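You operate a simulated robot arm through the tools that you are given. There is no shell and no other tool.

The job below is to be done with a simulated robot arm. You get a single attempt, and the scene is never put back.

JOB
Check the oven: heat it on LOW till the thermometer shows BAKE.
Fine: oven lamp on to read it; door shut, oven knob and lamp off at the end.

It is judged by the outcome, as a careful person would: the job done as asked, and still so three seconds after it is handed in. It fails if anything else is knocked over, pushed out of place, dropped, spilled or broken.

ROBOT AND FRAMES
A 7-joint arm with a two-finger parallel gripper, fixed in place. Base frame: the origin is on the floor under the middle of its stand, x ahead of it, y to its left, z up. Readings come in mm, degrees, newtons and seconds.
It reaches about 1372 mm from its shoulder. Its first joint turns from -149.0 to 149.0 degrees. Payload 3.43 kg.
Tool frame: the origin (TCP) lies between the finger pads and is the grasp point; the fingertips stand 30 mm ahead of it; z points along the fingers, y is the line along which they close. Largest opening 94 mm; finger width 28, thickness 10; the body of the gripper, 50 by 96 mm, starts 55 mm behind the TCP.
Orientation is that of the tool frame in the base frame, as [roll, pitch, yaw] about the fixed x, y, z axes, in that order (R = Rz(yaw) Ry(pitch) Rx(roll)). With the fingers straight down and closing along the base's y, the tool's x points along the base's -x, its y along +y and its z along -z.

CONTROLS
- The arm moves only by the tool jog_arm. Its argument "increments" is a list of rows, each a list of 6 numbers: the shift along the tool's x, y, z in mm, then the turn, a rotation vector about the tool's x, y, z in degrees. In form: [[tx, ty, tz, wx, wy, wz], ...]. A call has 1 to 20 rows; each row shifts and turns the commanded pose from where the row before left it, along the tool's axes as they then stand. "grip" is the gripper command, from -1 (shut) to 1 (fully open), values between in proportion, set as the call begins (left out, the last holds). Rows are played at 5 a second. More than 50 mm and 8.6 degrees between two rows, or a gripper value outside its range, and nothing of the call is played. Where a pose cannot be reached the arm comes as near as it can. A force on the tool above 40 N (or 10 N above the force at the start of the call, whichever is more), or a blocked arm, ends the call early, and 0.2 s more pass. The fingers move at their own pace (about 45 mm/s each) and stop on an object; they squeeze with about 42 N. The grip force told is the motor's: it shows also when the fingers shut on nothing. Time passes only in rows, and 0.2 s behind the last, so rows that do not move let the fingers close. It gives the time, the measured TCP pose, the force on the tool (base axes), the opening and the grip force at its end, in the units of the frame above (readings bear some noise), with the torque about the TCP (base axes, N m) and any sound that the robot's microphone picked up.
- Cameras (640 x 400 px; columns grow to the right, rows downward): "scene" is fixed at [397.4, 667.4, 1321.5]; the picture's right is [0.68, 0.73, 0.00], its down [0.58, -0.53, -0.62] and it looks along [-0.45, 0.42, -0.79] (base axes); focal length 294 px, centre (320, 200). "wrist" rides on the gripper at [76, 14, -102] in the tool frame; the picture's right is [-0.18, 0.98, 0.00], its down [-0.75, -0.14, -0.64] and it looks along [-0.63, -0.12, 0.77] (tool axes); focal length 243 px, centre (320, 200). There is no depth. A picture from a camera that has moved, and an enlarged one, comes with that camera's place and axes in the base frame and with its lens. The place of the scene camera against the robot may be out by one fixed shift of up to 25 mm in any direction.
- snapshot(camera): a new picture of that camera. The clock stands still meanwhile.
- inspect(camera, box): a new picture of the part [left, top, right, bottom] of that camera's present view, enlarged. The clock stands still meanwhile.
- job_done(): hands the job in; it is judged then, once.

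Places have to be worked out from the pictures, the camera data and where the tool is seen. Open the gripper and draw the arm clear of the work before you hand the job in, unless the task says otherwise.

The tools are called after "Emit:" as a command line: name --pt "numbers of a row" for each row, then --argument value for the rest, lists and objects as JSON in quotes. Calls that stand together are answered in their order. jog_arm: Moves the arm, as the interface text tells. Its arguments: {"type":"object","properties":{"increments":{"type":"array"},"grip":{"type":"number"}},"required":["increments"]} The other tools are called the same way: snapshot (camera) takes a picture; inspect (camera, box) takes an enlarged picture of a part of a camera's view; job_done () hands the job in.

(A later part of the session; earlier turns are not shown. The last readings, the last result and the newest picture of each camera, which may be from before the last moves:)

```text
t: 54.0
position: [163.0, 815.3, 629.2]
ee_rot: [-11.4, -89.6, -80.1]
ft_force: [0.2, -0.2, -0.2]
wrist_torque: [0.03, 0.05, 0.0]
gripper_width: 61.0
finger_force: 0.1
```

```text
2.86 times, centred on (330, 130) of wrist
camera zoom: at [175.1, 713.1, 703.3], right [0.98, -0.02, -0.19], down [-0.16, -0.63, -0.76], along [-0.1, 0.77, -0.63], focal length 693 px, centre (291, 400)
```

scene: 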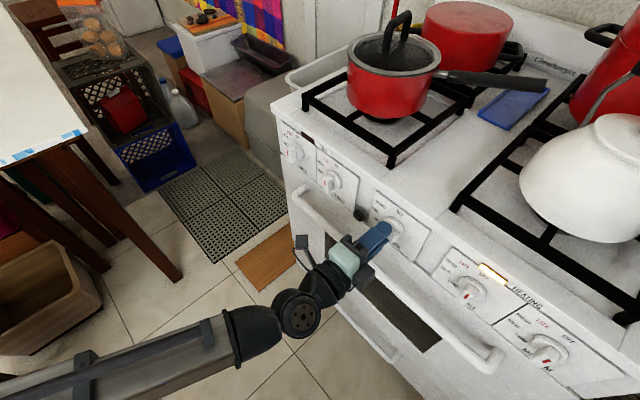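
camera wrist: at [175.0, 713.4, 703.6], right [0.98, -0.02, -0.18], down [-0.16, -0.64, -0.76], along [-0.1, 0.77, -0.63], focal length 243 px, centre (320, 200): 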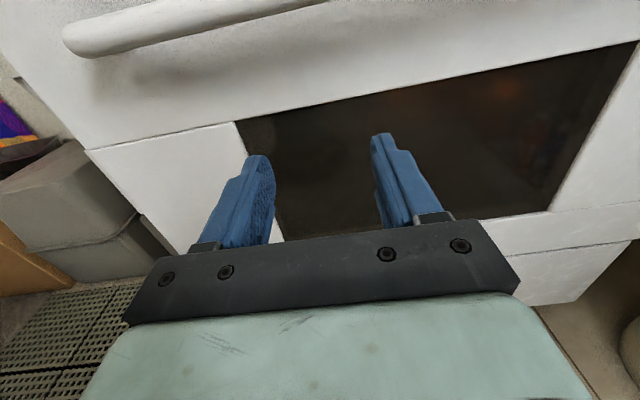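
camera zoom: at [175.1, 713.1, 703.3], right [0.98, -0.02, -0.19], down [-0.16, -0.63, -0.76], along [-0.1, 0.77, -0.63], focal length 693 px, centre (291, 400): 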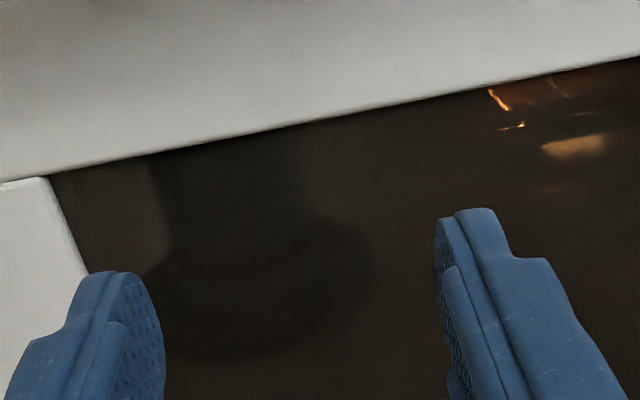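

There is a new small lit line near (397,104) that wasn't in the earlier frame from this same pose. I zoom in on it.

Emit:
inspect --camera "wrist" --box '[375, 80, 435, 120]'

Emit:
inspect --camera "wrist" --box '[385, 92, 415, 112]'

```text
10.00 times, centred on (405, 100) of wrist
camera zoom: at [175.1, 713.1, 703.3], right [0.98, -0.02, -0.19], down [-0.16, -0.63, -0.76], along [-0.1, 0.77, -0.63], focal length 2426 px, centre (-530, 1200)
```

zoom: 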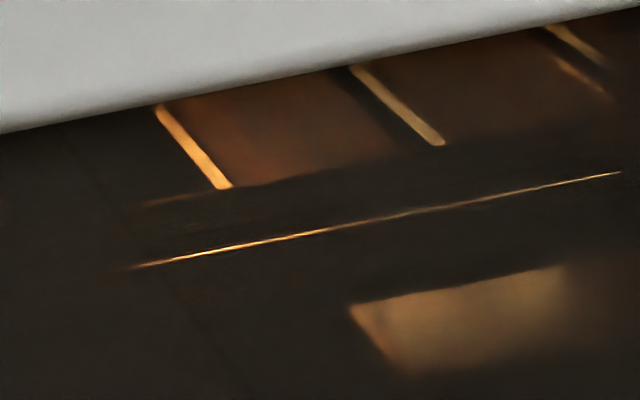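

```text
16.00 times, centred on (400, 102) of wrist
camera zoom: at [175.1, 713.1, 703.3], right [0.98, -0.02, -0.19], down [-0.16, -0.63, -0.76], along [-0.1, 0.77, -0.63], focal length 3882 px, centre (-960, 1768)
```

zoom: 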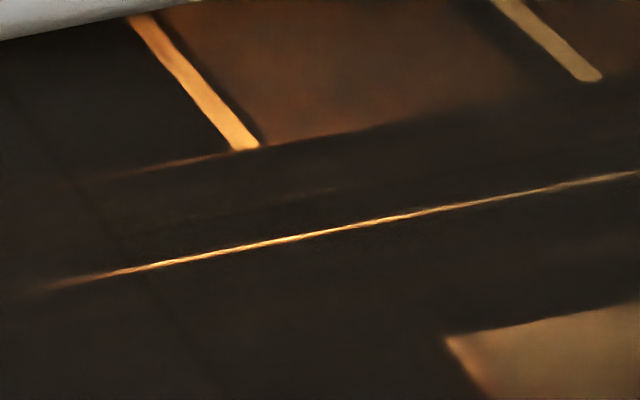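

The rack front is clear in this zoom, but no dial. While the thermostat cycles I use the waiting time to look from a low viewpoint upward at the left and centre, and re-check the lamp plate and indicator.

Emit:
jog_arm --pt "-40 25 0 0 6 0" --pt "-40 25 0 0 6 0" --pt "-30 25 10 0 6 0" --pt "-20 20 10 0 6 0" --pt "-10 10 0 0 6 0" --pt "0 0 0 0 5 0" --pt "0 0 0 0 0 0"

Emit:
snapshot --camera "wrist"

Emit:
inspect --camera "wrist" --box '[150, 40, 340, 170]'

Emit:
inspect --camera "scene" --box '[440, 230, 560, 320]'

```text
t: 55.6
position: [287.3, 850.6, 497.8]
ee_rot: [1.3, -55.1, -91.5]
ft_force: [0.1, -0.1, -0.1]
wrist_torque: [0.0, 0.0, 0.03]
gripper_width: 61.0
finger_force: 0.1
out of reach, approached as far as the arm can: row 5, 6
```

```text
taken
camera wrist: at [302.0, 722.9, 501.3], right [0.99, 0.1, -0.14], down [-0.13, -0.09, -0.99], along [-0.11, 0.99, -0.08], focal length 243 px, centre (320, 200)
```

wrist: 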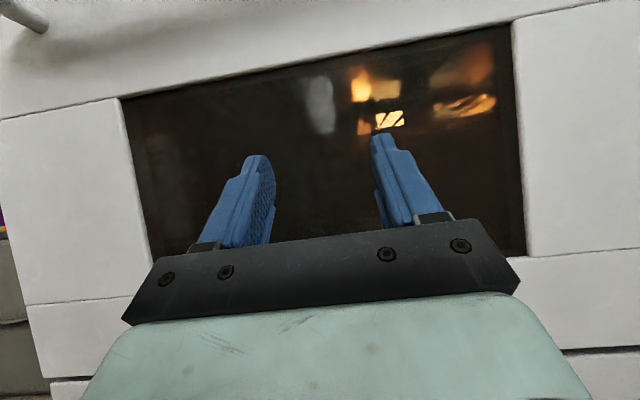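

```text
3.08 times, centred on (245, 105) of wrist
camera zoom: at [302.0, 722.9, 501.3], right [0.99, 0.1, -0.14], down [-0.13, -0.09, -0.99], along [-0.11, 0.99, -0.08], focal length 746 px, centre (551, 492)
```

zoom: 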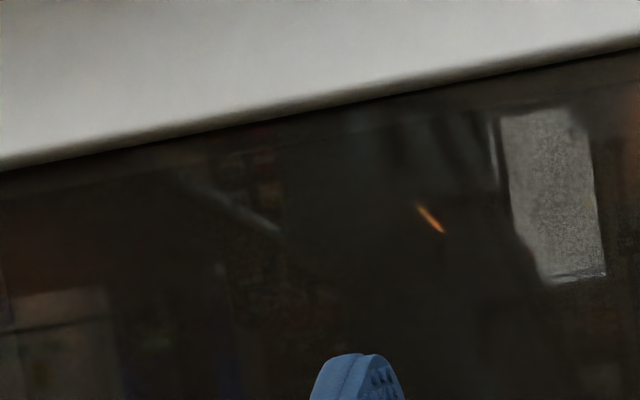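

```text
4.44 times, centred on (500, 275) of scene
camera zoom: at [397.4, 667.4, 1321.5], right [0.68, 0.73, 0.0], down [0.58, -0.53, -0.62], along [-0.45, 0.42, -0.79], focal length 1306 px, centre (-480, -133)
```

zoom: 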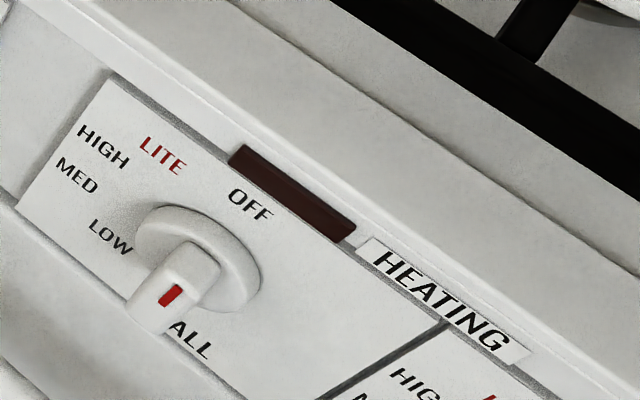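

HEATING still dark. I zoom very closely around the lone lit edge at left, in case part of the dial shows next to it.

Emit:
inspect --camera "wrist" --box '[255, 90, 310, 130]'

Emit:
inspect --camera "wrist" --box '[345, 60, 415, 135]'

Emit:
inspect --camera "wrist" --box '[275, 120, 375, 215]'

```text
10.00 times, centred on (282, 110) of wrist
camera zoom: at [302.0, 722.9, 501.3], right [0.99, 0.1, -0.14], down [-0.13, -0.09, -0.99], along [-0.11, 0.99, -0.08], focal length 2426 px, centre (695, 1100)
```

zoom: 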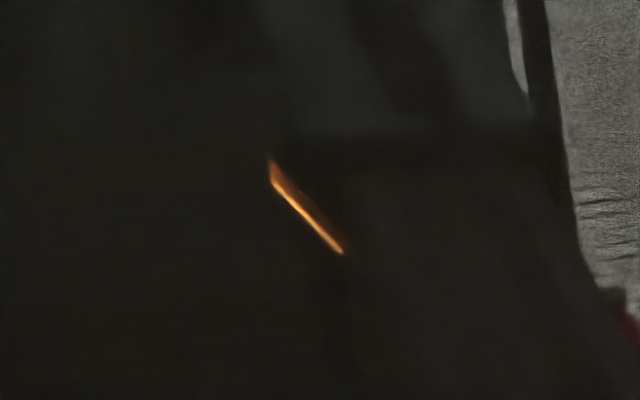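

```text
5.33 times, centred on (380, 98) of wrist
camera zoom: at [302.0, 722.9, 501.3], right [0.99, 0.1, -0.14], down [-0.13, -0.09, -0.99], along [-0.11, 0.99, -0.08], focal length 1294 px, centre (0, 747)
```

zoom: 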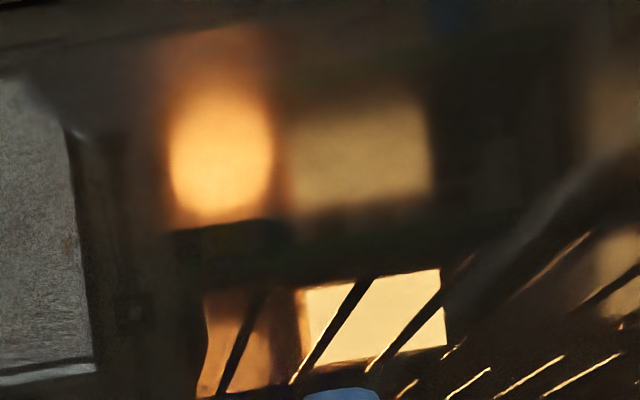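

```text
4.21 times, centred on (325, 168) of wrist
camera zoom: at [302.0, 722.9, 501.3], right [0.99, 0.1, -0.14], down [-0.13, -0.09, -0.99], along [-0.11, 0.99, -0.08], focal length 1022 px, centre (299, 337)
```

zoom: 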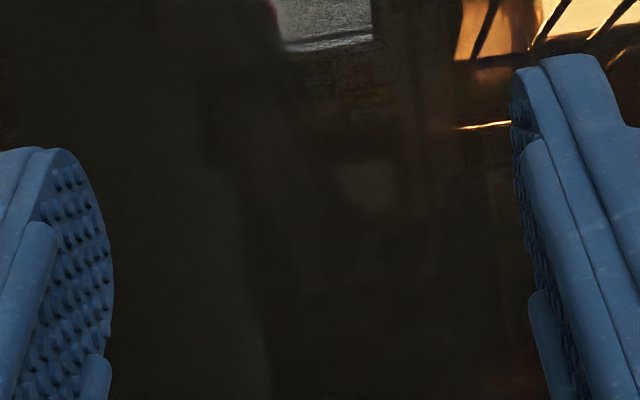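

Still no dial. While the thermostat idles, I try one more geometry: far right, yawed to look left across the cavity, where right-facing surfaces get direct lamp light.

Emit:
jog_arm --pt "0 45 0 0 0 0" --pt "0 45 0 6.1 0 4.3" --pt "0 43 0 6.1 0 4.3" --pt "0 30 0 6.1 0 4.3" --pt "0 0 0 6.1 0 4.3" --pt "0 0 0 0 0 0"

Emit:
snapshot --camera "wrist"

Emit:
inspect --camera "wrist" --box '[200, 40, 400, 180]'

Emit:
inspect --camera "scene" --box '[440, 230, 560, 320]'

```text
t: 57.0
position: [450.3, 860.2, 496.8]
ee_rot: [0.0, -54.6, -61.5]
ft_force: [-0.7, 0.5, 0.5]
wrist_torque: [0.0, -0.04, 0.03]
gripper_width: 61.0
finger_force: 0.0
```

```text
taken
camera wrist: at [524.7, 754.1, 499.9], right [0.81, 0.56, -0.15], down [-0.08, -0.15, -0.99], along [-0.58, 0.81, -0.07], focal length 243 px, centre (320, 200)
```

wrist: 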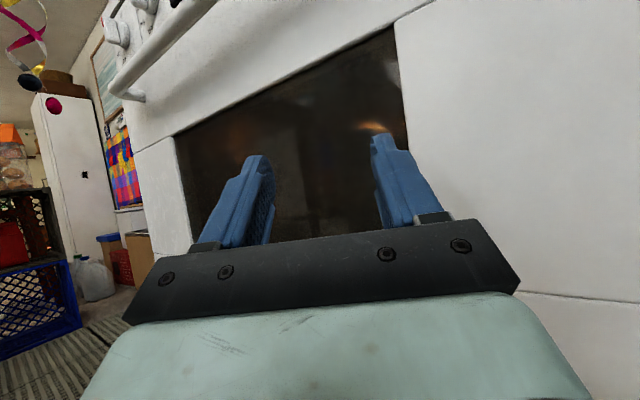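

```text
2.86 times, centred on (300, 110) of wrist
camera zoom: at [524.7, 754.1, 499.9], right [0.81, 0.56, -0.15], down [-0.08, -0.15, -0.99], along [-0.58, 0.81, -0.07], focal length 693 px, centre (377, 457)
```

zoom: 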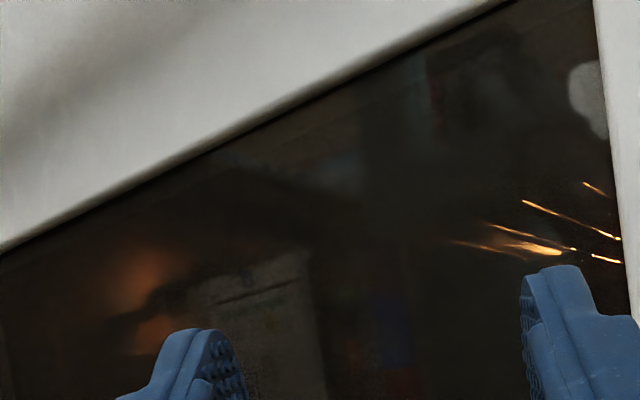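

```text
4.44 times, centred on (500, 275) of scene
camera zoom: at [397.4, 667.4, 1321.5], right [0.68, 0.73, 0.0], down [0.58, -0.53, -0.62], along [-0.45, 0.42, -0.79], focal length 1306 px, centre (-480, -133)
```

zoom: 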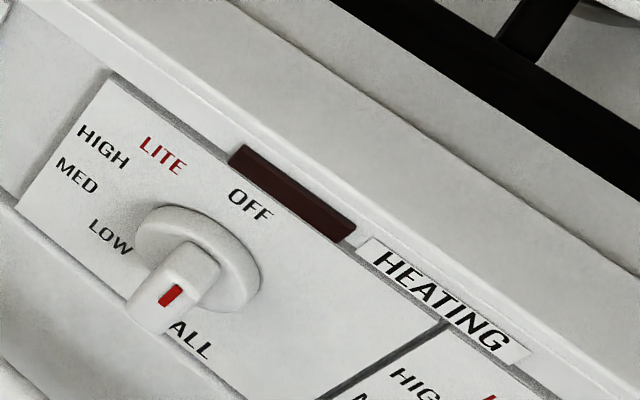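

I zoom into the glow on the left wall, looking for silhouettes of an object in front of it.

Emit:
inspect --camera "wrist" --box '[190, 100, 290, 175]'

Emit:
inspect --camera "wrist" --box '[340, 90, 410, 145]'

```text
5.33 times, centred on (240, 138) of wrist
camera zoom: at [524.7, 754.1, 499.9], right [0.81, 0.56, -0.15], down [-0.08, -0.15, -0.99], along [-0.58, 0.81, -0.07], focal length 1294 px, centre (747, 533)
```

zoom: 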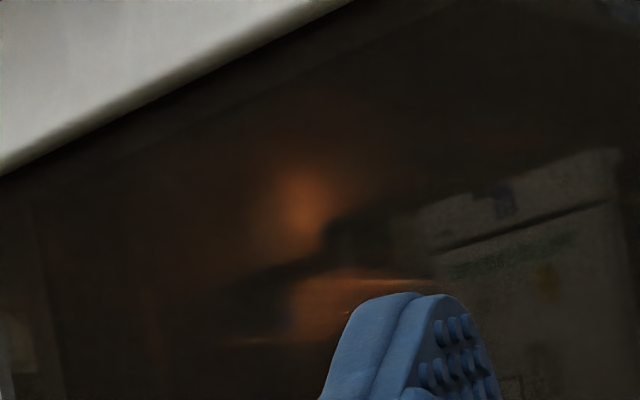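

```text
7.27 times, centred on (375, 118) of wrist
camera zoom: at [524.7, 754.1, 499.9], right [0.81, 0.56, -0.15], down [-0.08, -0.15, -0.99], along [-0.58, 0.81, -0.07], focal length 1764 px, centre (-80, 800)
```

zoom: 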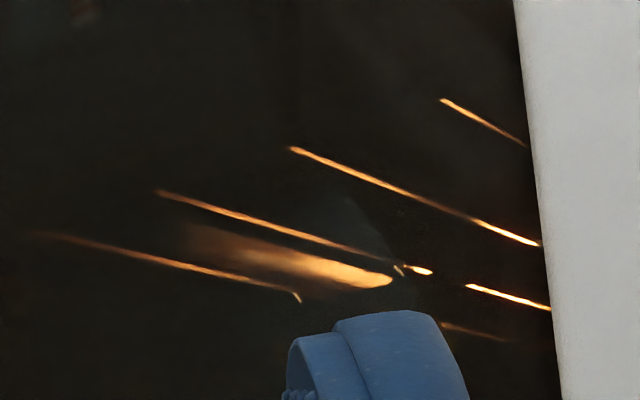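

I double-check the knob's exact angle after release with a tight zoom, since the heater state depends on it.

Emit:
inspect --camera "scene" --box '[375, 195, 425, 245]'

Emit:
inspect --camera "wrist" --box '[90, 0, 220, 110]'

```text
8.00 times, centred on (400, 220) of scene
camera zoom: at [397.4, 667.4, 1321.5], right [0.68, 0.73, 0.0], down [0.58, -0.53, -0.62], along [-0.45, 0.42, -0.79], focal length 2352 px, centre (-320, 40)
```

zoom: 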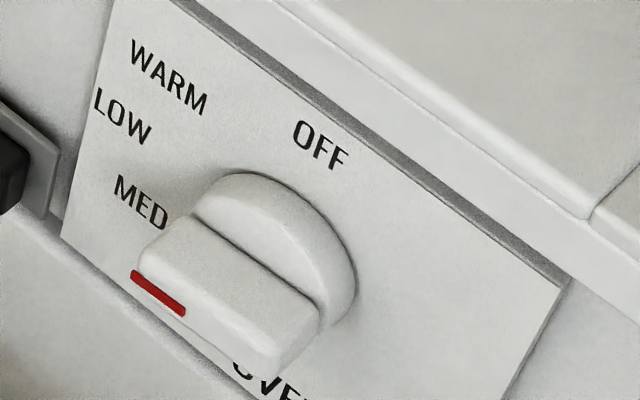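

```text
3.64 times, centred on (155, 55) of wrist
camera zoom: at [524.7, 754.1, 499.9], right [0.81, 0.56, -0.15], down [-0.08, -0.15, -0.99], along [-0.58, 0.81, -0.07], focal length 882 px, centre (920, 727)
```

zoom: 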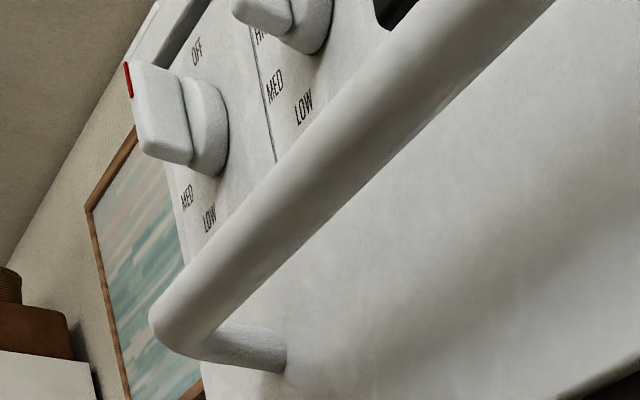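

The knob is indeed at LOW, so the thermostat is satisfied. Since the face can't be made out through the dark glass, I'll ease the door open to read it (it just has to be shut at the end). First I back off, square up the tool and move in front of the handle.

Emit:
jog_arm --pt "0 -45 0 -5.85 0 -4.1" --pt "0 -45 0 -5.85 0 -4.1" --pt "0 -45 0 -5.85 0 -4.1" --pt "0 -45 0 -5.85 0 -4.1" --pt "0 0 0 0 -7.08 0" --pt "0 0 0 0 -7.08 0" --pt "0 0 0 0 -7.08 0" --pt "0 0 0 0 -7.08 0" --pt "0 0 0 0 -7.08 0" --pt "0 0 0 0 0 0"

Emit:
snapshot --camera "wrist"

Emit:
inspect --camera "scene" --box '[440, 230, 560, 320]'

```text
t: 59.2
position: [281.1, 806.4, 495.8]
ee_rot: [-149.9, -89.8, 59.6]
ft_force: [0.1, -0.4, 0.4]
wrist_torque: [-0.01, -0.01, -0.04]
gripper_width: 61.2
finger_force: 0.0
```

```text
taken
camera wrist: at [295.5, 704.6, 573.1], right [0.98, 0.0, -0.19], down [-0.15, -0.64, -0.75], along [-0.12, 0.76, -0.63], focal length 243 px, centre (320, 200)
```

wrist: 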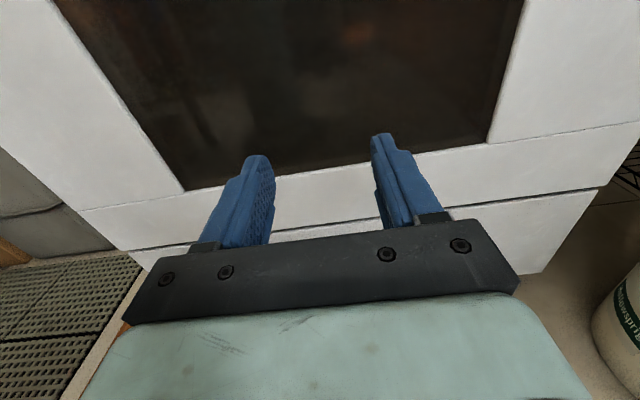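

```text
4.44 times, centred on (500, 275) of scene
camera zoom: at [397.4, 667.4, 1321.5], right [0.68, 0.73, 0.0], down [0.58, -0.53, -0.62], along [-0.45, 0.42, -0.79], focal length 1306 px, centre (-480, -133)
```

zoom: 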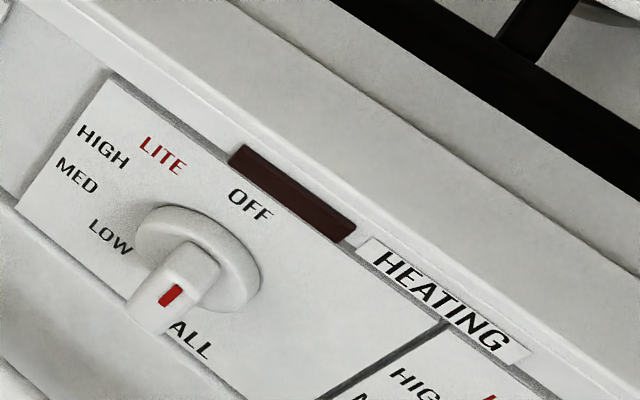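

HEATING remains off. I rotate the gripper so it closes vertically and rise level with the handle.

Emit:
jog_arm --pt "19.3 0 0 0 0 -8.2" --pt "19.1 2.75 0 0 0 -8.2" --pt "18.5 5.4 0 0 0 -8.2" --pt "17.5 8 0 0 0 -8.2" --pt "16.2 10.5 0 0 0 -8.2" --pt "14.6 12.7 0 0 0 -8.2" --pt "12.6 14.6 0 0 0 -8.2" --pt "10.4 16.3 0 0 0 -8.2" --pt "8 17.6 0 0 0 -8.2" --pt "5.4 18.5 0 0 0 -8.2" --pt "2.7 19.1 0 0 0 -8" --pt "0 0 0 0 0 0"

Emit:
snapshot --camera "wrist"

Emit:
snapshot --camera "scene"

```text
t: 61.8
position: [281.1, 805.2, 708.7]
ee_rot: [90.2, 0.0, 179.8]
ft_force: [0.6, 0.6, -0.1]
wrist_torque: [0.01, 0.0, 0.0]
gripper_width: 61.1
finger_force: 0.0
```

```text
taken
camera wrist: at [205.4, 703.5, 723.6], right [0.18, 0.0, 0.98], down [0.75, -0.64, -0.14], along [0.63, 0.76, -0.12], focal length 243 px, centre (320, 200)
```

wrist: 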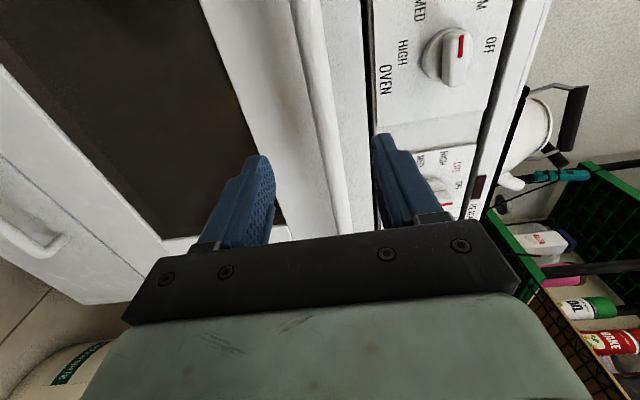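

```text
taken
```

scene: 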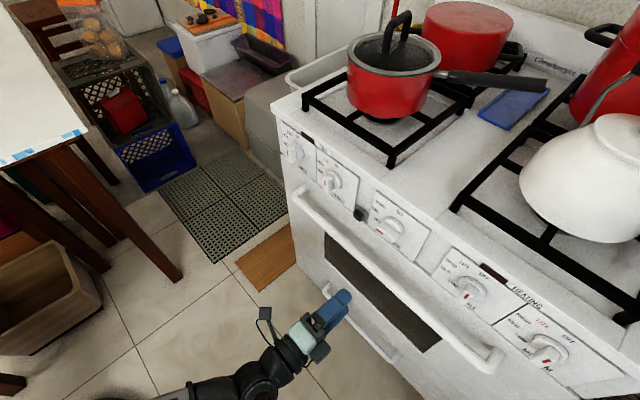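

Something unexpected: on the wire shelf to the right there's a red item that appears to be printed "BAKE". I zoom in on it.

Emit:
inspect --camera "wrist" --box '[500, 220, 640, 380]'

Emit:
inspect --camera "wrist" --box '[560, 280, 640, 370]'

Emit:
inspect --camera "wrist" --box '[480, 80, 640, 260]'

```text
2.50 times, centred on (570, 300) of wrist
camera zoom: at [205.4, 703.5, 723.6], right [0.18, 0.0, 0.98], down [0.75, -0.64, -0.14], along [0.63, 0.76, -0.12], focal length 606 px, centre (-305, -50)
```

zoom: 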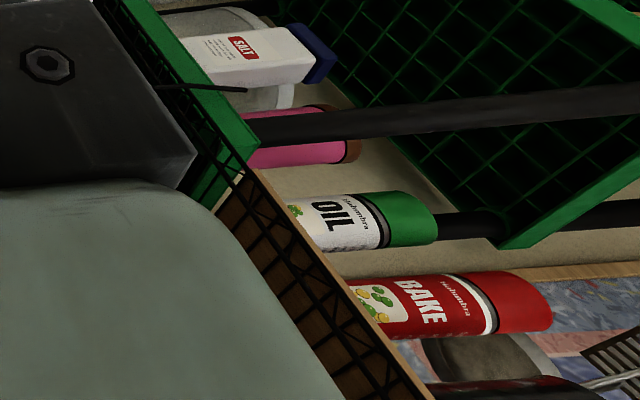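

```text
4.44 times, centred on (600, 325) of wrist
camera zoom: at [205.4, 703.5, 723.6], right [0.18, 0.0, 0.98], down [0.75, -0.64, -0.14], along [0.63, 0.76, -0.12], focal length 1078 px, centre (-924, -356)
```

zoom: 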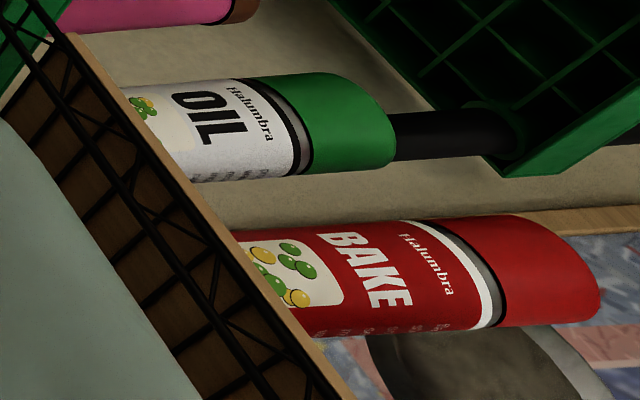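

```text
2.22 times, centred on (560, 170) of wrist
camera zoom: at [205.4, 703.5, 723.6], right [0.18, 0.0, 0.98], down [0.75, -0.64, -0.14], along [0.63, 0.76, -0.12], focal length 539 px, centre (-213, 267)
```

zoom: 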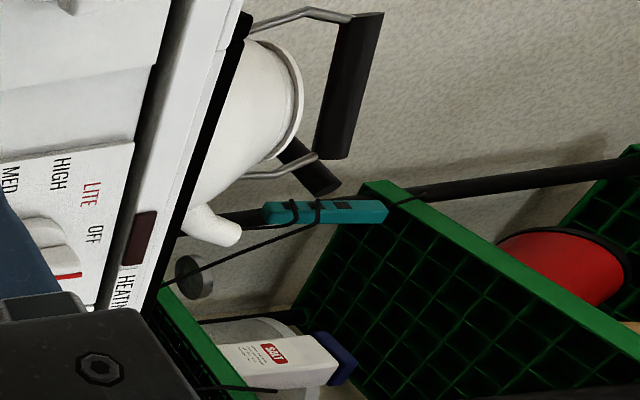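

A spray can only — but there's a teal device with a little dark display strapped to the shelf post, with a cable. I zoom in on that and the round grey thing nearby.

Emit:
inspect --camera "wrist" --box '[525, 160, 600, 195]'

Emit:
inspect --camera "wrist" --box '[485, 170, 545, 230]'

```text
8.53 times, centred on (562, 178) of wrist
camera zoom: at [205.4, 703.5, 723.6], right [0.18, 0.0, 0.98], down [0.75, -0.64, -0.14], along [0.63, 0.76, -0.12], focal length 2070 px, centre (-1749, 392)
```

zoom: 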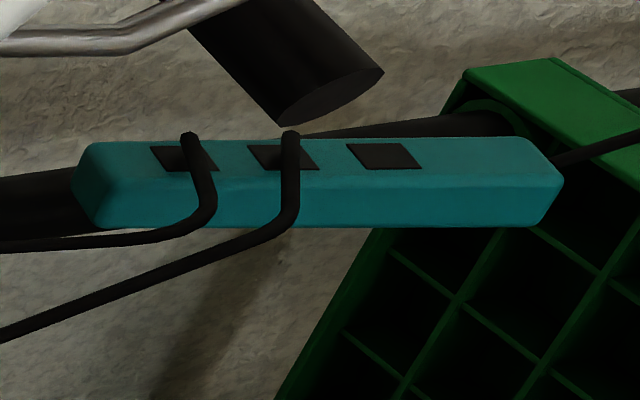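

```text
6.67 times, centred on (515, 200) of wrist
camera zoom: at [205.4, 703.5, 723.6], right [0.18, 0.0, 0.98], down [0.75, -0.64, -0.14], along [0.63, 0.76, -0.12], focal length 1618 px, centre (-980, 200)
```

zoom: 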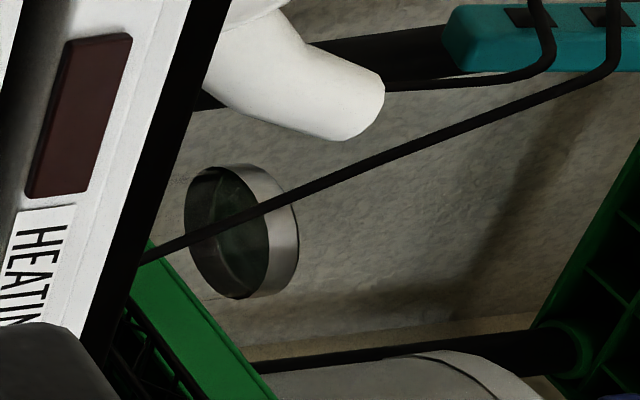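

The teal thing is just a power strip. The round metal-rimmed object could be a dial, so I zoom on that.

Emit:
inspect --camera "wrist" --box '[508, 188, 540, 222]'

Emit:
inspect --camera "scene" --box '[560, 0, 640, 60]'

```text
11.76 times, centred on (524, 205) of wrist
camera zoom: at [205.4, 703.5, 723.6], right [0.18, 0.0, 0.98], down [0.75, -0.64, -0.14], along [0.63, 0.76, -0.12], focal length 2854 px, centre (-2080, 141)
```

zoom: 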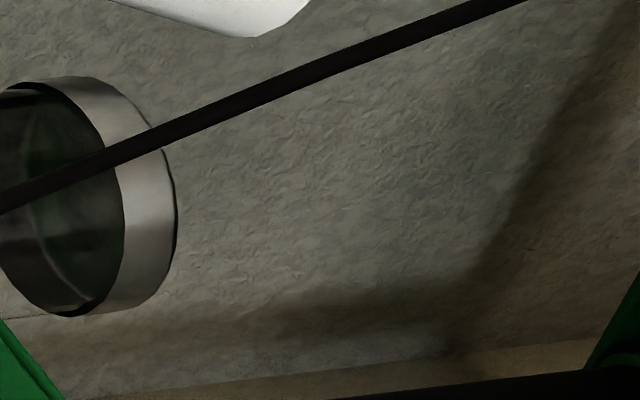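

```text
6.67 times, centred on (600, 30) of scene
camera zoom: at [397.4, 667.4, 1321.5], right [0.68, 0.73, 0.0], down [0.58, -0.53, -0.62], along [-0.45, 0.42, -0.79], focal length 1960 px, centre (-1547, 1333)
```

zoom: 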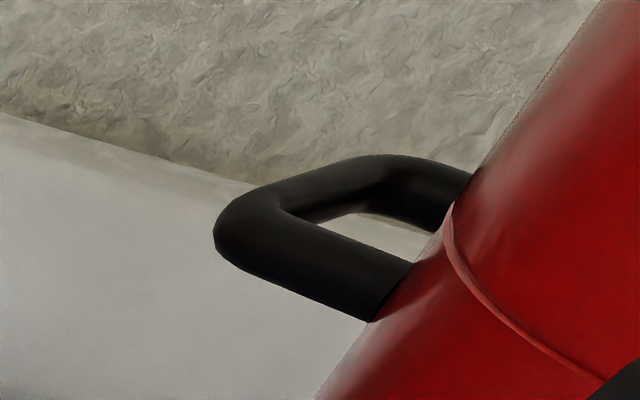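

That's just the inside of a pot on the shelf. Back to the door: I measure the handle bar between the fingers from here.

Emit:
inspect --camera "wrist" --box '[220, 40, 420, 240]'

Emit:
inspect --camera "scene" --box '[300, 230, 440, 350]'

```text
2.00 times, centred on (320, 140) of wrist
camera zoom: at [205.4, 703.5, 723.6], right [0.18, 0.0, 0.98], down [0.75, -0.64, -0.14], along [0.63, 0.76, -0.12], focal length 485 px, centre (320, 320)
```

zoom: 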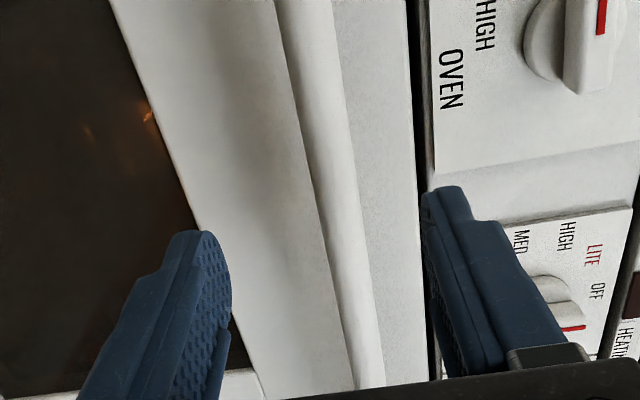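

```text
3.33 times, centred on (370, 290) of scene
camera zoom: at [397.4, 667.4, 1321.5], right [0.68, 0.73, 0.0], down [0.58, -0.53, -0.62], along [-0.45, 0.42, -0.79], focal length 980 px, centre (153, -100)
```

zoom: 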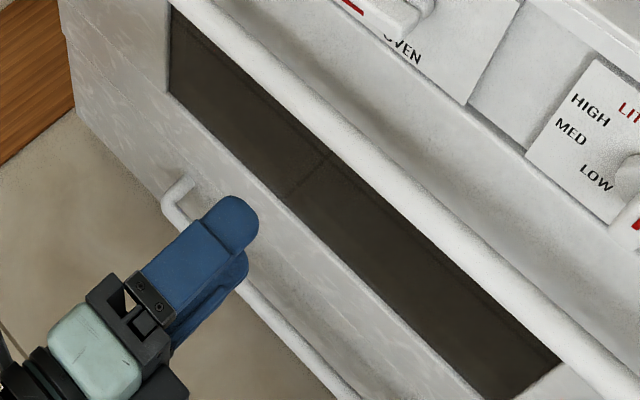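

From this oblique upper view, some structure shows in the window around (215,105). I zoom in there before touching the door.

Emit:
inspect --camera "wrist" --box '[180, 60, 255, 140]'

Emit:
inspect --camera "wrist" --box '[0, 0, 260, 200]'

```text
5.00 times, centred on (218, 100) of wrist
camera zoom: at [205.4, 703.5, 723.6], right [0.18, 0.0, 0.98], down [0.75, -0.64, -0.14], along [0.63, 0.76, -0.12], focal length 1213 px, centre (832, 700)
```

zoom: 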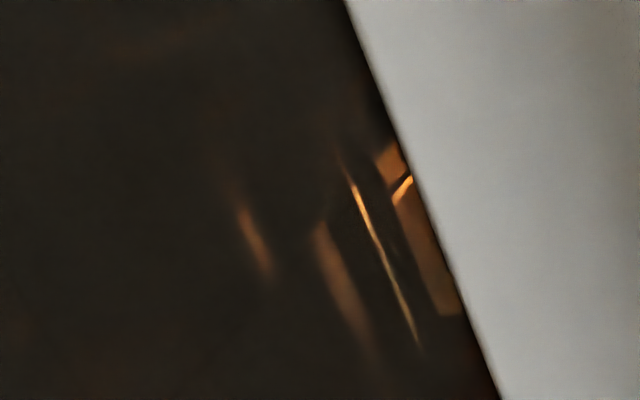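

```text
2.00 times, centred on (130, 100) of wrist
camera zoom: at [205.4, 703.5, 723.6], right [0.18, 0.0, 0.98], down [0.75, -0.64, -0.14], along [0.63, 0.76, -0.12], focal length 485 px, centre (700, 400)
```

zoom: 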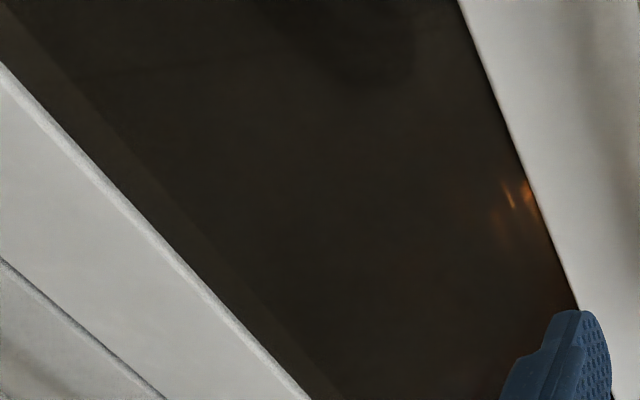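

Only the rack again. I proceed with the handle: the bar is centred in height (z≈709), so I advance until the fingertips are just past it and close gently.

Emit:
jog_arm --pt "0 0 40 0 0 0" --pt "0 0 40 0 0 0" --pt "0 0 25 0 0 0" --pt "0 0 10 0 0 0" --pt "0 0 0 0 0 0"

Emit:
snapshot --camera "wrist"

Emit:
inspect --camera "scene" --box '[320, 200, 440, 300]'

Emit:
inspect --camera "scene" --box '[440, 230, 560, 320]'

```text
t: 63.0
position: [282.5, 920.1, 709.7]
ee_rot: [90.1, -0.1, 179.7]
ft_force: [0.5, -0.3, -0.3]
wrist_torque: [0.03, -0.03, 0.0]
gripper_width: 61.1
finger_force: 0.0
```

```text
taken
camera wrist: at [205.6, 818.3, 724.0], right [0.19, 0.0, 0.98], down [0.75, -0.65, -0.14], along [0.63, 0.76, -0.12], focal length 243 px, centre (320, 200)
```

wrist: 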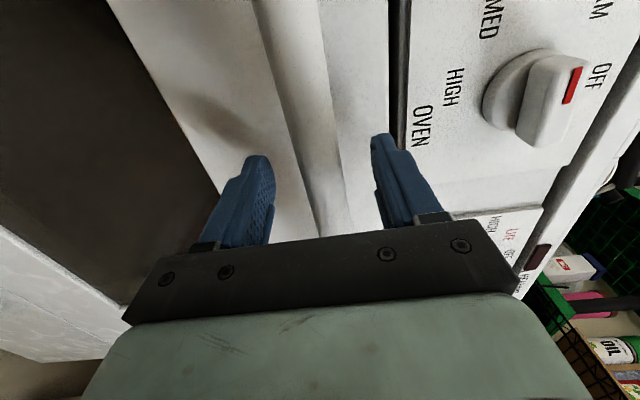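

```text
4.00 times, centred on (380, 250) of scene
camera zoom: at [397.4, 667.4, 1321.5], right [0.68, 0.73, 0.0], down [0.58, -0.53, -0.62], along [-0.45, 0.42, -0.79], focal length 1176 px, centre (80, 0)
```

zoom: 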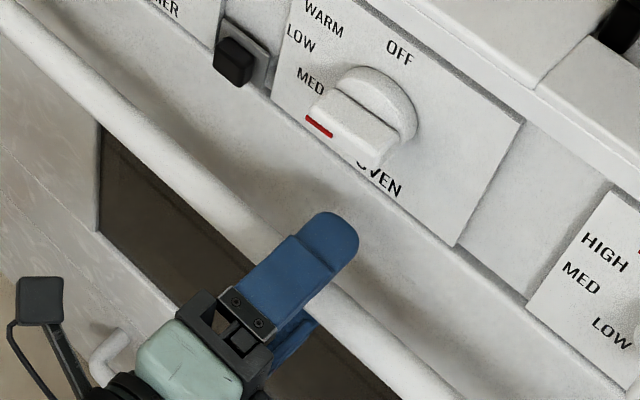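

```text
4.44 times, centred on (500, 275) of scene
camera zoom: at [397.4, 667.4, 1321.5], right [0.68, 0.73, 0.0], down [0.58, -0.53, -0.62], along [-0.45, 0.42, -0.79], focal length 1306 px, centre (-480, -133)
```

zoom: 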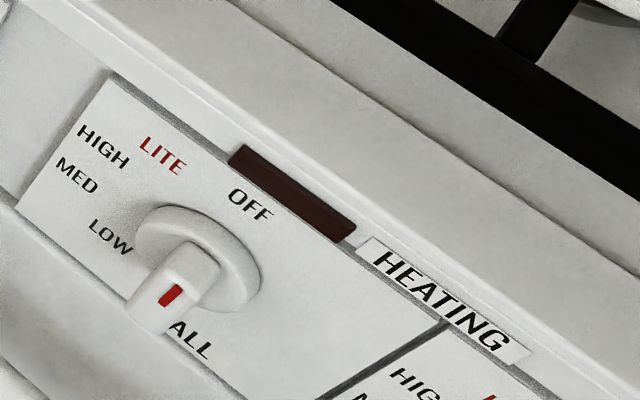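

HEATING has stayed off for over 10 s, so the temperature is drifting slowly. I grip the handle bar and pull a first small amount to see that the door moves freely.

Emit:
jog_arm --pt "0 0 0 0 0 0" --pt "0 0 0 0 0 0" --pt "0 0 0 0 0 0" --pt "0 0 0 0 0 0" --grip -1

Emit:
jog_arm --pt "0 -1 -9 0 0 0" --pt "0 -2 -9 0 0 0" --pt "0 -2 -10 0 0 0" --pt "0 -2.5 -10 0 0 0"

Emit:
snapshot --camera "scene"

```text
t: 64.0
position: [282.4, 921.1, 711.3]
ee_rot: [90.0, -0.1, 179.9]
ft_force: [4.2, 3.4, 22.6]
wrist_torque: [0.21, -0.19, 0.29]
gripper_width: 25.6
finger_force: 45.2
```

```text
t: 65.0
position: [282.3, 881.9, 705.1]
ee_rot: [90.1, -0.2, 179.7]
ft_force: [18.5, -5.6, 33.2]
wrist_torque: [0.23, -0.41, 0.04]
gripper_width: 25.5
finger_force: 44.9
```

```text
taken
```

scene: 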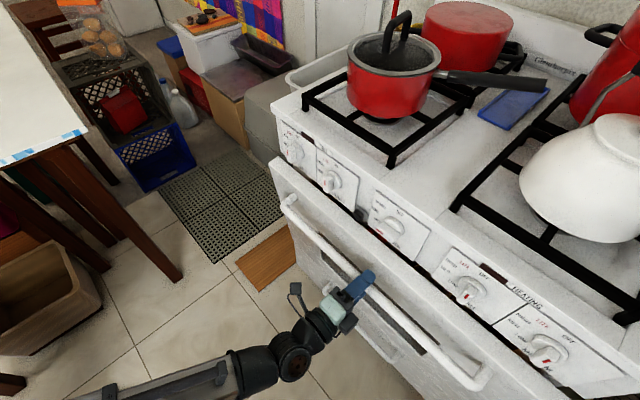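

The door swings open freely. I relieve the upward side load by a couple of millimetres and keep following the arc.

Emit:
jog_arm --pt "0 3 0 0 0 0" --pt "0 -3 -12 0 0 0" --pt "0 -3.4 -12 0 0 0" --pt "0 -3.8 -12 0 0 0" --pt "0 -4.2 -12 0 0 0" --pt "0 -4.6 -12 0 0 0" --pt "0 -5 -12 0 0 0"

Emit:
snapshot --camera "scene"

Emit:
snapshot --camera "wrist"

```text
t: 66.6
position: [282.2, 810.0, 679.2]
ee_rot: [90.2, 0.0, 179.9]
ft_force: [-1.6, 3.4, -2.8]
wrist_torque: [0.02, -0.15, -0.18]
gripper_width: 21.6
finger_force: 45.0
```

```text
taken
```

scene: 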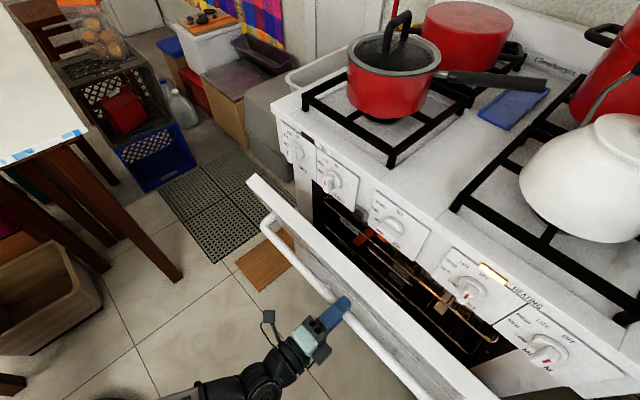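

```text
taken
camera wrist: at [205.5, 707.8, 694.7], right [0.19, 0.0, 0.98], down [0.75, -0.64, -0.14], along [0.63, 0.77, -0.12], focal length 243 px, centre (320, 200)
```

wrist: 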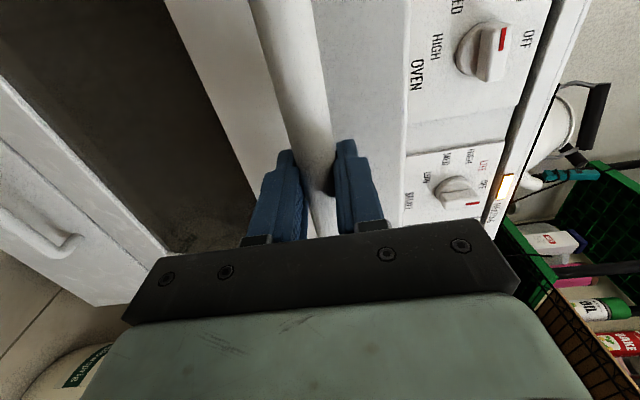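

The door is about 20° open and the scene camera can now look into the oven — there's a red object on the rack, and HEATING came on again. I zoom in.

Emit:
inspect --camera "scene" --box '[310, 190, 500, 350]'

Emit:
inspect --camera "scene" --box '[340, 215, 410, 265]'

Emit:
inspect --camera "scene" --box '[420, 270, 500, 330]'

```text
2.50 times, centred on (405, 270) of scene
camera zoom: at [397.4, 667.4, 1321.5], right [0.68, 0.73, 0.0], down [0.58, -0.53, -0.62], along [-0.45, 0.42, -0.79], focal length 735 px, centre (108, 25)
```

zoom: 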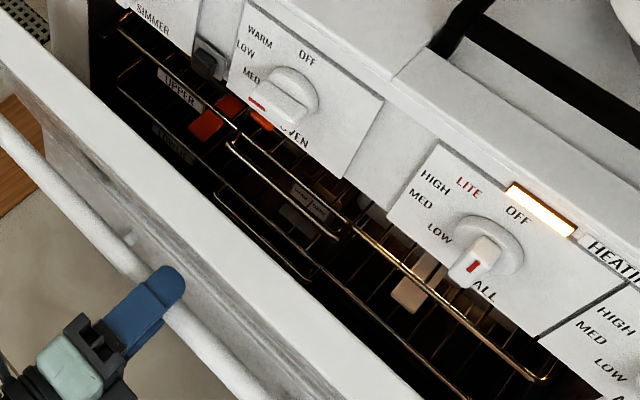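

```text
8.00 times, centred on (375, 240) of scene
camera zoom: at [397.4, 667.4, 1321.5], right [0.68, 0.73, 0.0], down [0.58, -0.53, -0.62], along [-0.45, 0.42, -0.79], focal length 2352 px, centre (-120, -120)
```

zoom: 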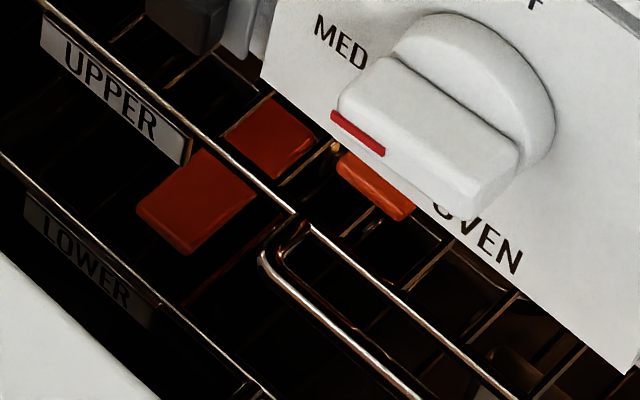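

```text
6.67 times, centred on (460, 300) of scene
camera zoom: at [397.4, 667.4, 1321.5], right [0.68, 0.73, 0.0], down [0.58, -0.53, -0.62], along [-0.45, 0.42, -0.79], focal length 1960 px, centre (-613, -467)
```

zoom: 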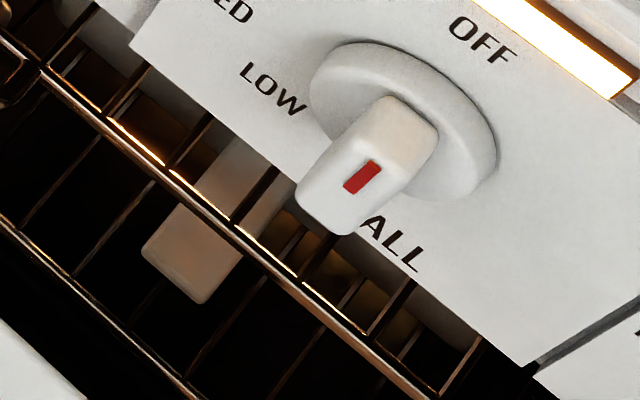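

Very informative: two racks labelled UPPER and LOWER, some coloured blocks, and a small labelled plate near (401,272). I zoom onto that plate.

Emit:
inspect --camera "scene" --box '[383, 255, 423, 290]'

Emit:
inspect --camera "scene" --box '[390, 262, 412, 280]'

Emit:
inspect --camera "scene" --box '[325, 190, 375, 235]'

```text
11.43 times, centred on (403, 272) of scene
camera zoom: at [397.4, 667.4, 1321.5], right [0.68, 0.73, 0.0], down [0.58, -0.53, -0.62], along [-0.45, 0.42, -0.79], focal length 3360 px, centre (-629, -629)
```

zoom: 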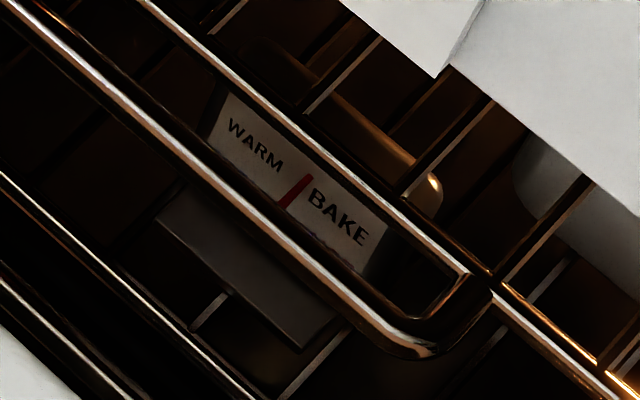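

```text
16.00 times, centred on (401, 271) of scene
camera zoom: at [397.4, 667.4, 1321.5], right [0.68, 0.73, 0.0], down [0.58, -0.53, -0.62], along [-0.45, 0.42, -0.79], focal length 4703 px, centre (-976, -936)
```

zoom: 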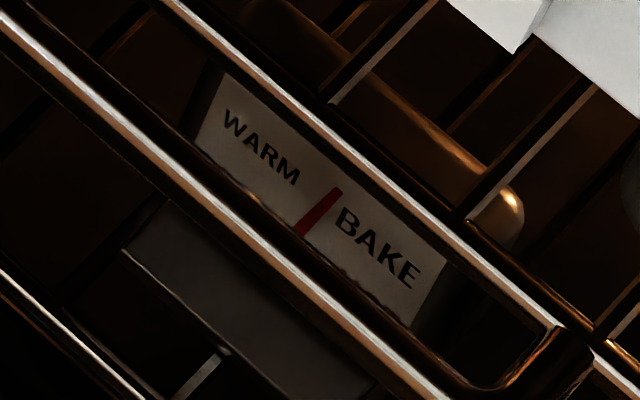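

```text
8.89 times, centred on (350, 212) of scene
camera zoom: at [397.4, 667.4, 1321.5], right [0.68, 0.73, 0.0], down [0.58, -0.53, -0.62], along [-0.45, 0.42, -0.79], focal length 2613 px, centre (53, 89)
```

zoom: 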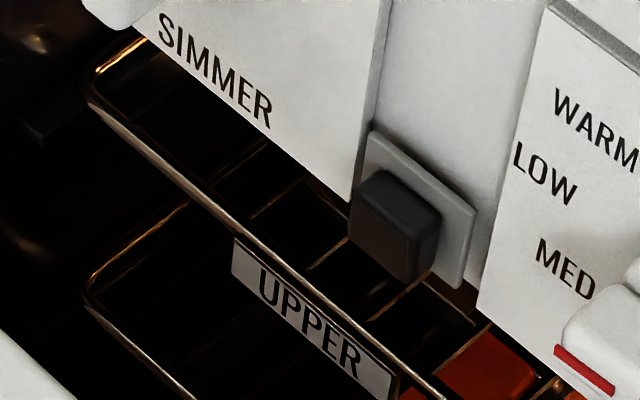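

Found it: the thermometer is a little plate on the rack front with "WARM | BAKE" and a red pointer, now right at the boundary between the two – and the scene camera can read it with the door ajar. I hold the door still for 2 s and read again to see the trend.

Emit:
jog_arm --pt "0 0 0 0 0 0" --pt "0 0 0 0 0 0" --pt "0 0 0 0 0 0" --pt "0 0 0 0 0 0" --pt "0 0 0 0 0 0" --pt "0 0 0 0 0 0" --pt "0 0 0 0 0 0" --pt "0 0 0 0 0 0"

Emit:
inspect --camera "scene" --box '[383, 255, 423, 290]'

Emit:
inspect --camera "scene" --box '[310, 190, 500, 350]'

```text
t: 68.4
position: [281.9, 811.1, 680.5]
ee_rot: [90.2, -0.2, 179.8]
ft_force: [-22.2, 5.3, -12.6]
wrist_torque: [-0.13, -0.15, 0.36]
gripper_width: 21.8
finger_force: 45.0
```

```text
11.43 times, centred on (403, 272) of scene
camera zoom: at [397.4, 667.4, 1321.5], right [0.68, 0.73, 0.0], down [0.58, -0.53, -0.62], along [-0.45, 0.42, -0.79], focal length 3360 px, centre (-629, -629)
```

zoom: 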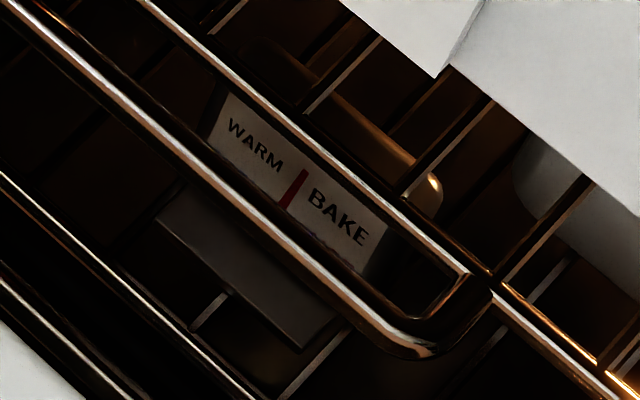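

```text
2.50 times, centred on (405, 270) of scene
camera zoom: at [397.4, 667.4, 1321.5], right [0.68, 0.73, 0.0], down [0.58, -0.53, -0.62], along [-0.45, 0.42, -0.79], focal length 735 px, centre (108, 25)
```

zoom: 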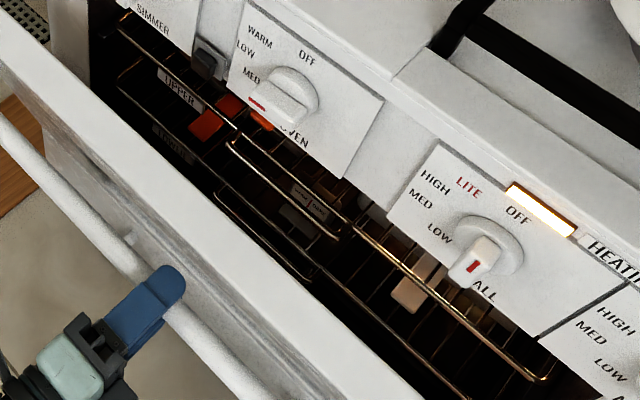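

The pointer has sagged from slightly inside BAKE (39°) to just about the WARM/BAKE line since the door was opened, so with the door shut on LOW it was indeed in BAKE; the open door is cooling it while HEATING has come back on. I shut the door now along the same arc.

Emit:
jog_arm --pt "0 4 12 0 0 0" --pt "0 4.6 12 0 0 0" --pt "0 4.2 12 0 0 0" --pt "0 3.8 12 0 0 0" --pt "0 3.4 12 0 0 0" --pt "0 3 12 0 0 0" --pt "0 2.5 10 0 0 0" --pt "0 2 10 0 0 0" --pt "0 2 9 0 0 0" --pt "0 1.5 9 0 0 0" --pt "0 0 2 0 0 0"

Emit:
snapshot --camera "scene"

Emit:
inspect --camera "scene" --box '[270, 160, 510, 370]'

```text
t: 70.7
position: [280.9, 914.7, 711.2]
ee_rot: [90.1, -0.2, 179.6]
ft_force: [2.9, -9.3, 7.7]
wrist_torque: [0.12, -0.31, -0.2]
gripper_width: 21.6
finger_force: 44.8
stopped in row 11: the force on the tool passed its limit at 52 N (the readings are from after the stop); the commanded pose is now the measured one
```

```text
taken
```

scene: 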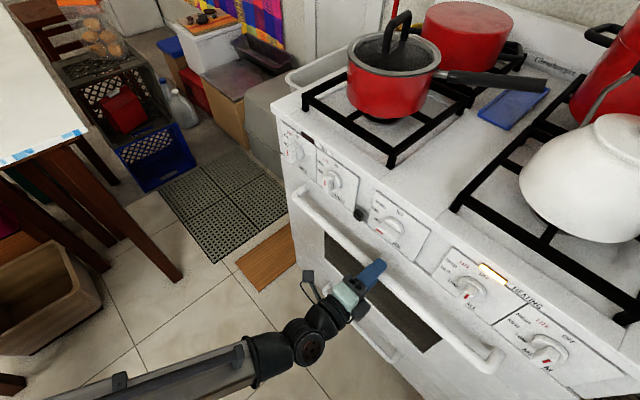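

```text
1.90 times, centred on (390, 265) of scene
camera zoom: at [397.4, 667.4, 1321.5], right [0.68, 0.73, 0.0], down [0.58, -0.53, -0.62], along [-0.45, 0.42, -0.79], focal length 560 px, centre (187, 76)
```

zoom: 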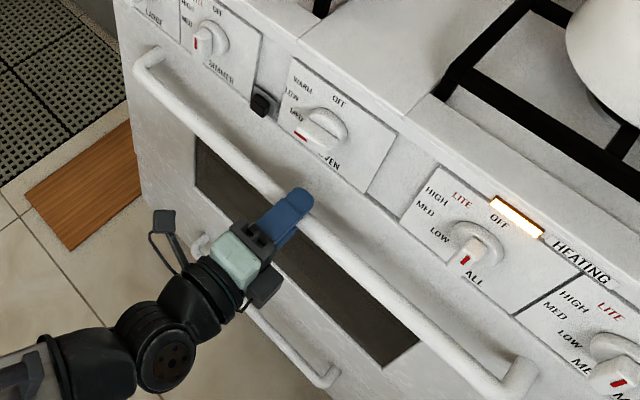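

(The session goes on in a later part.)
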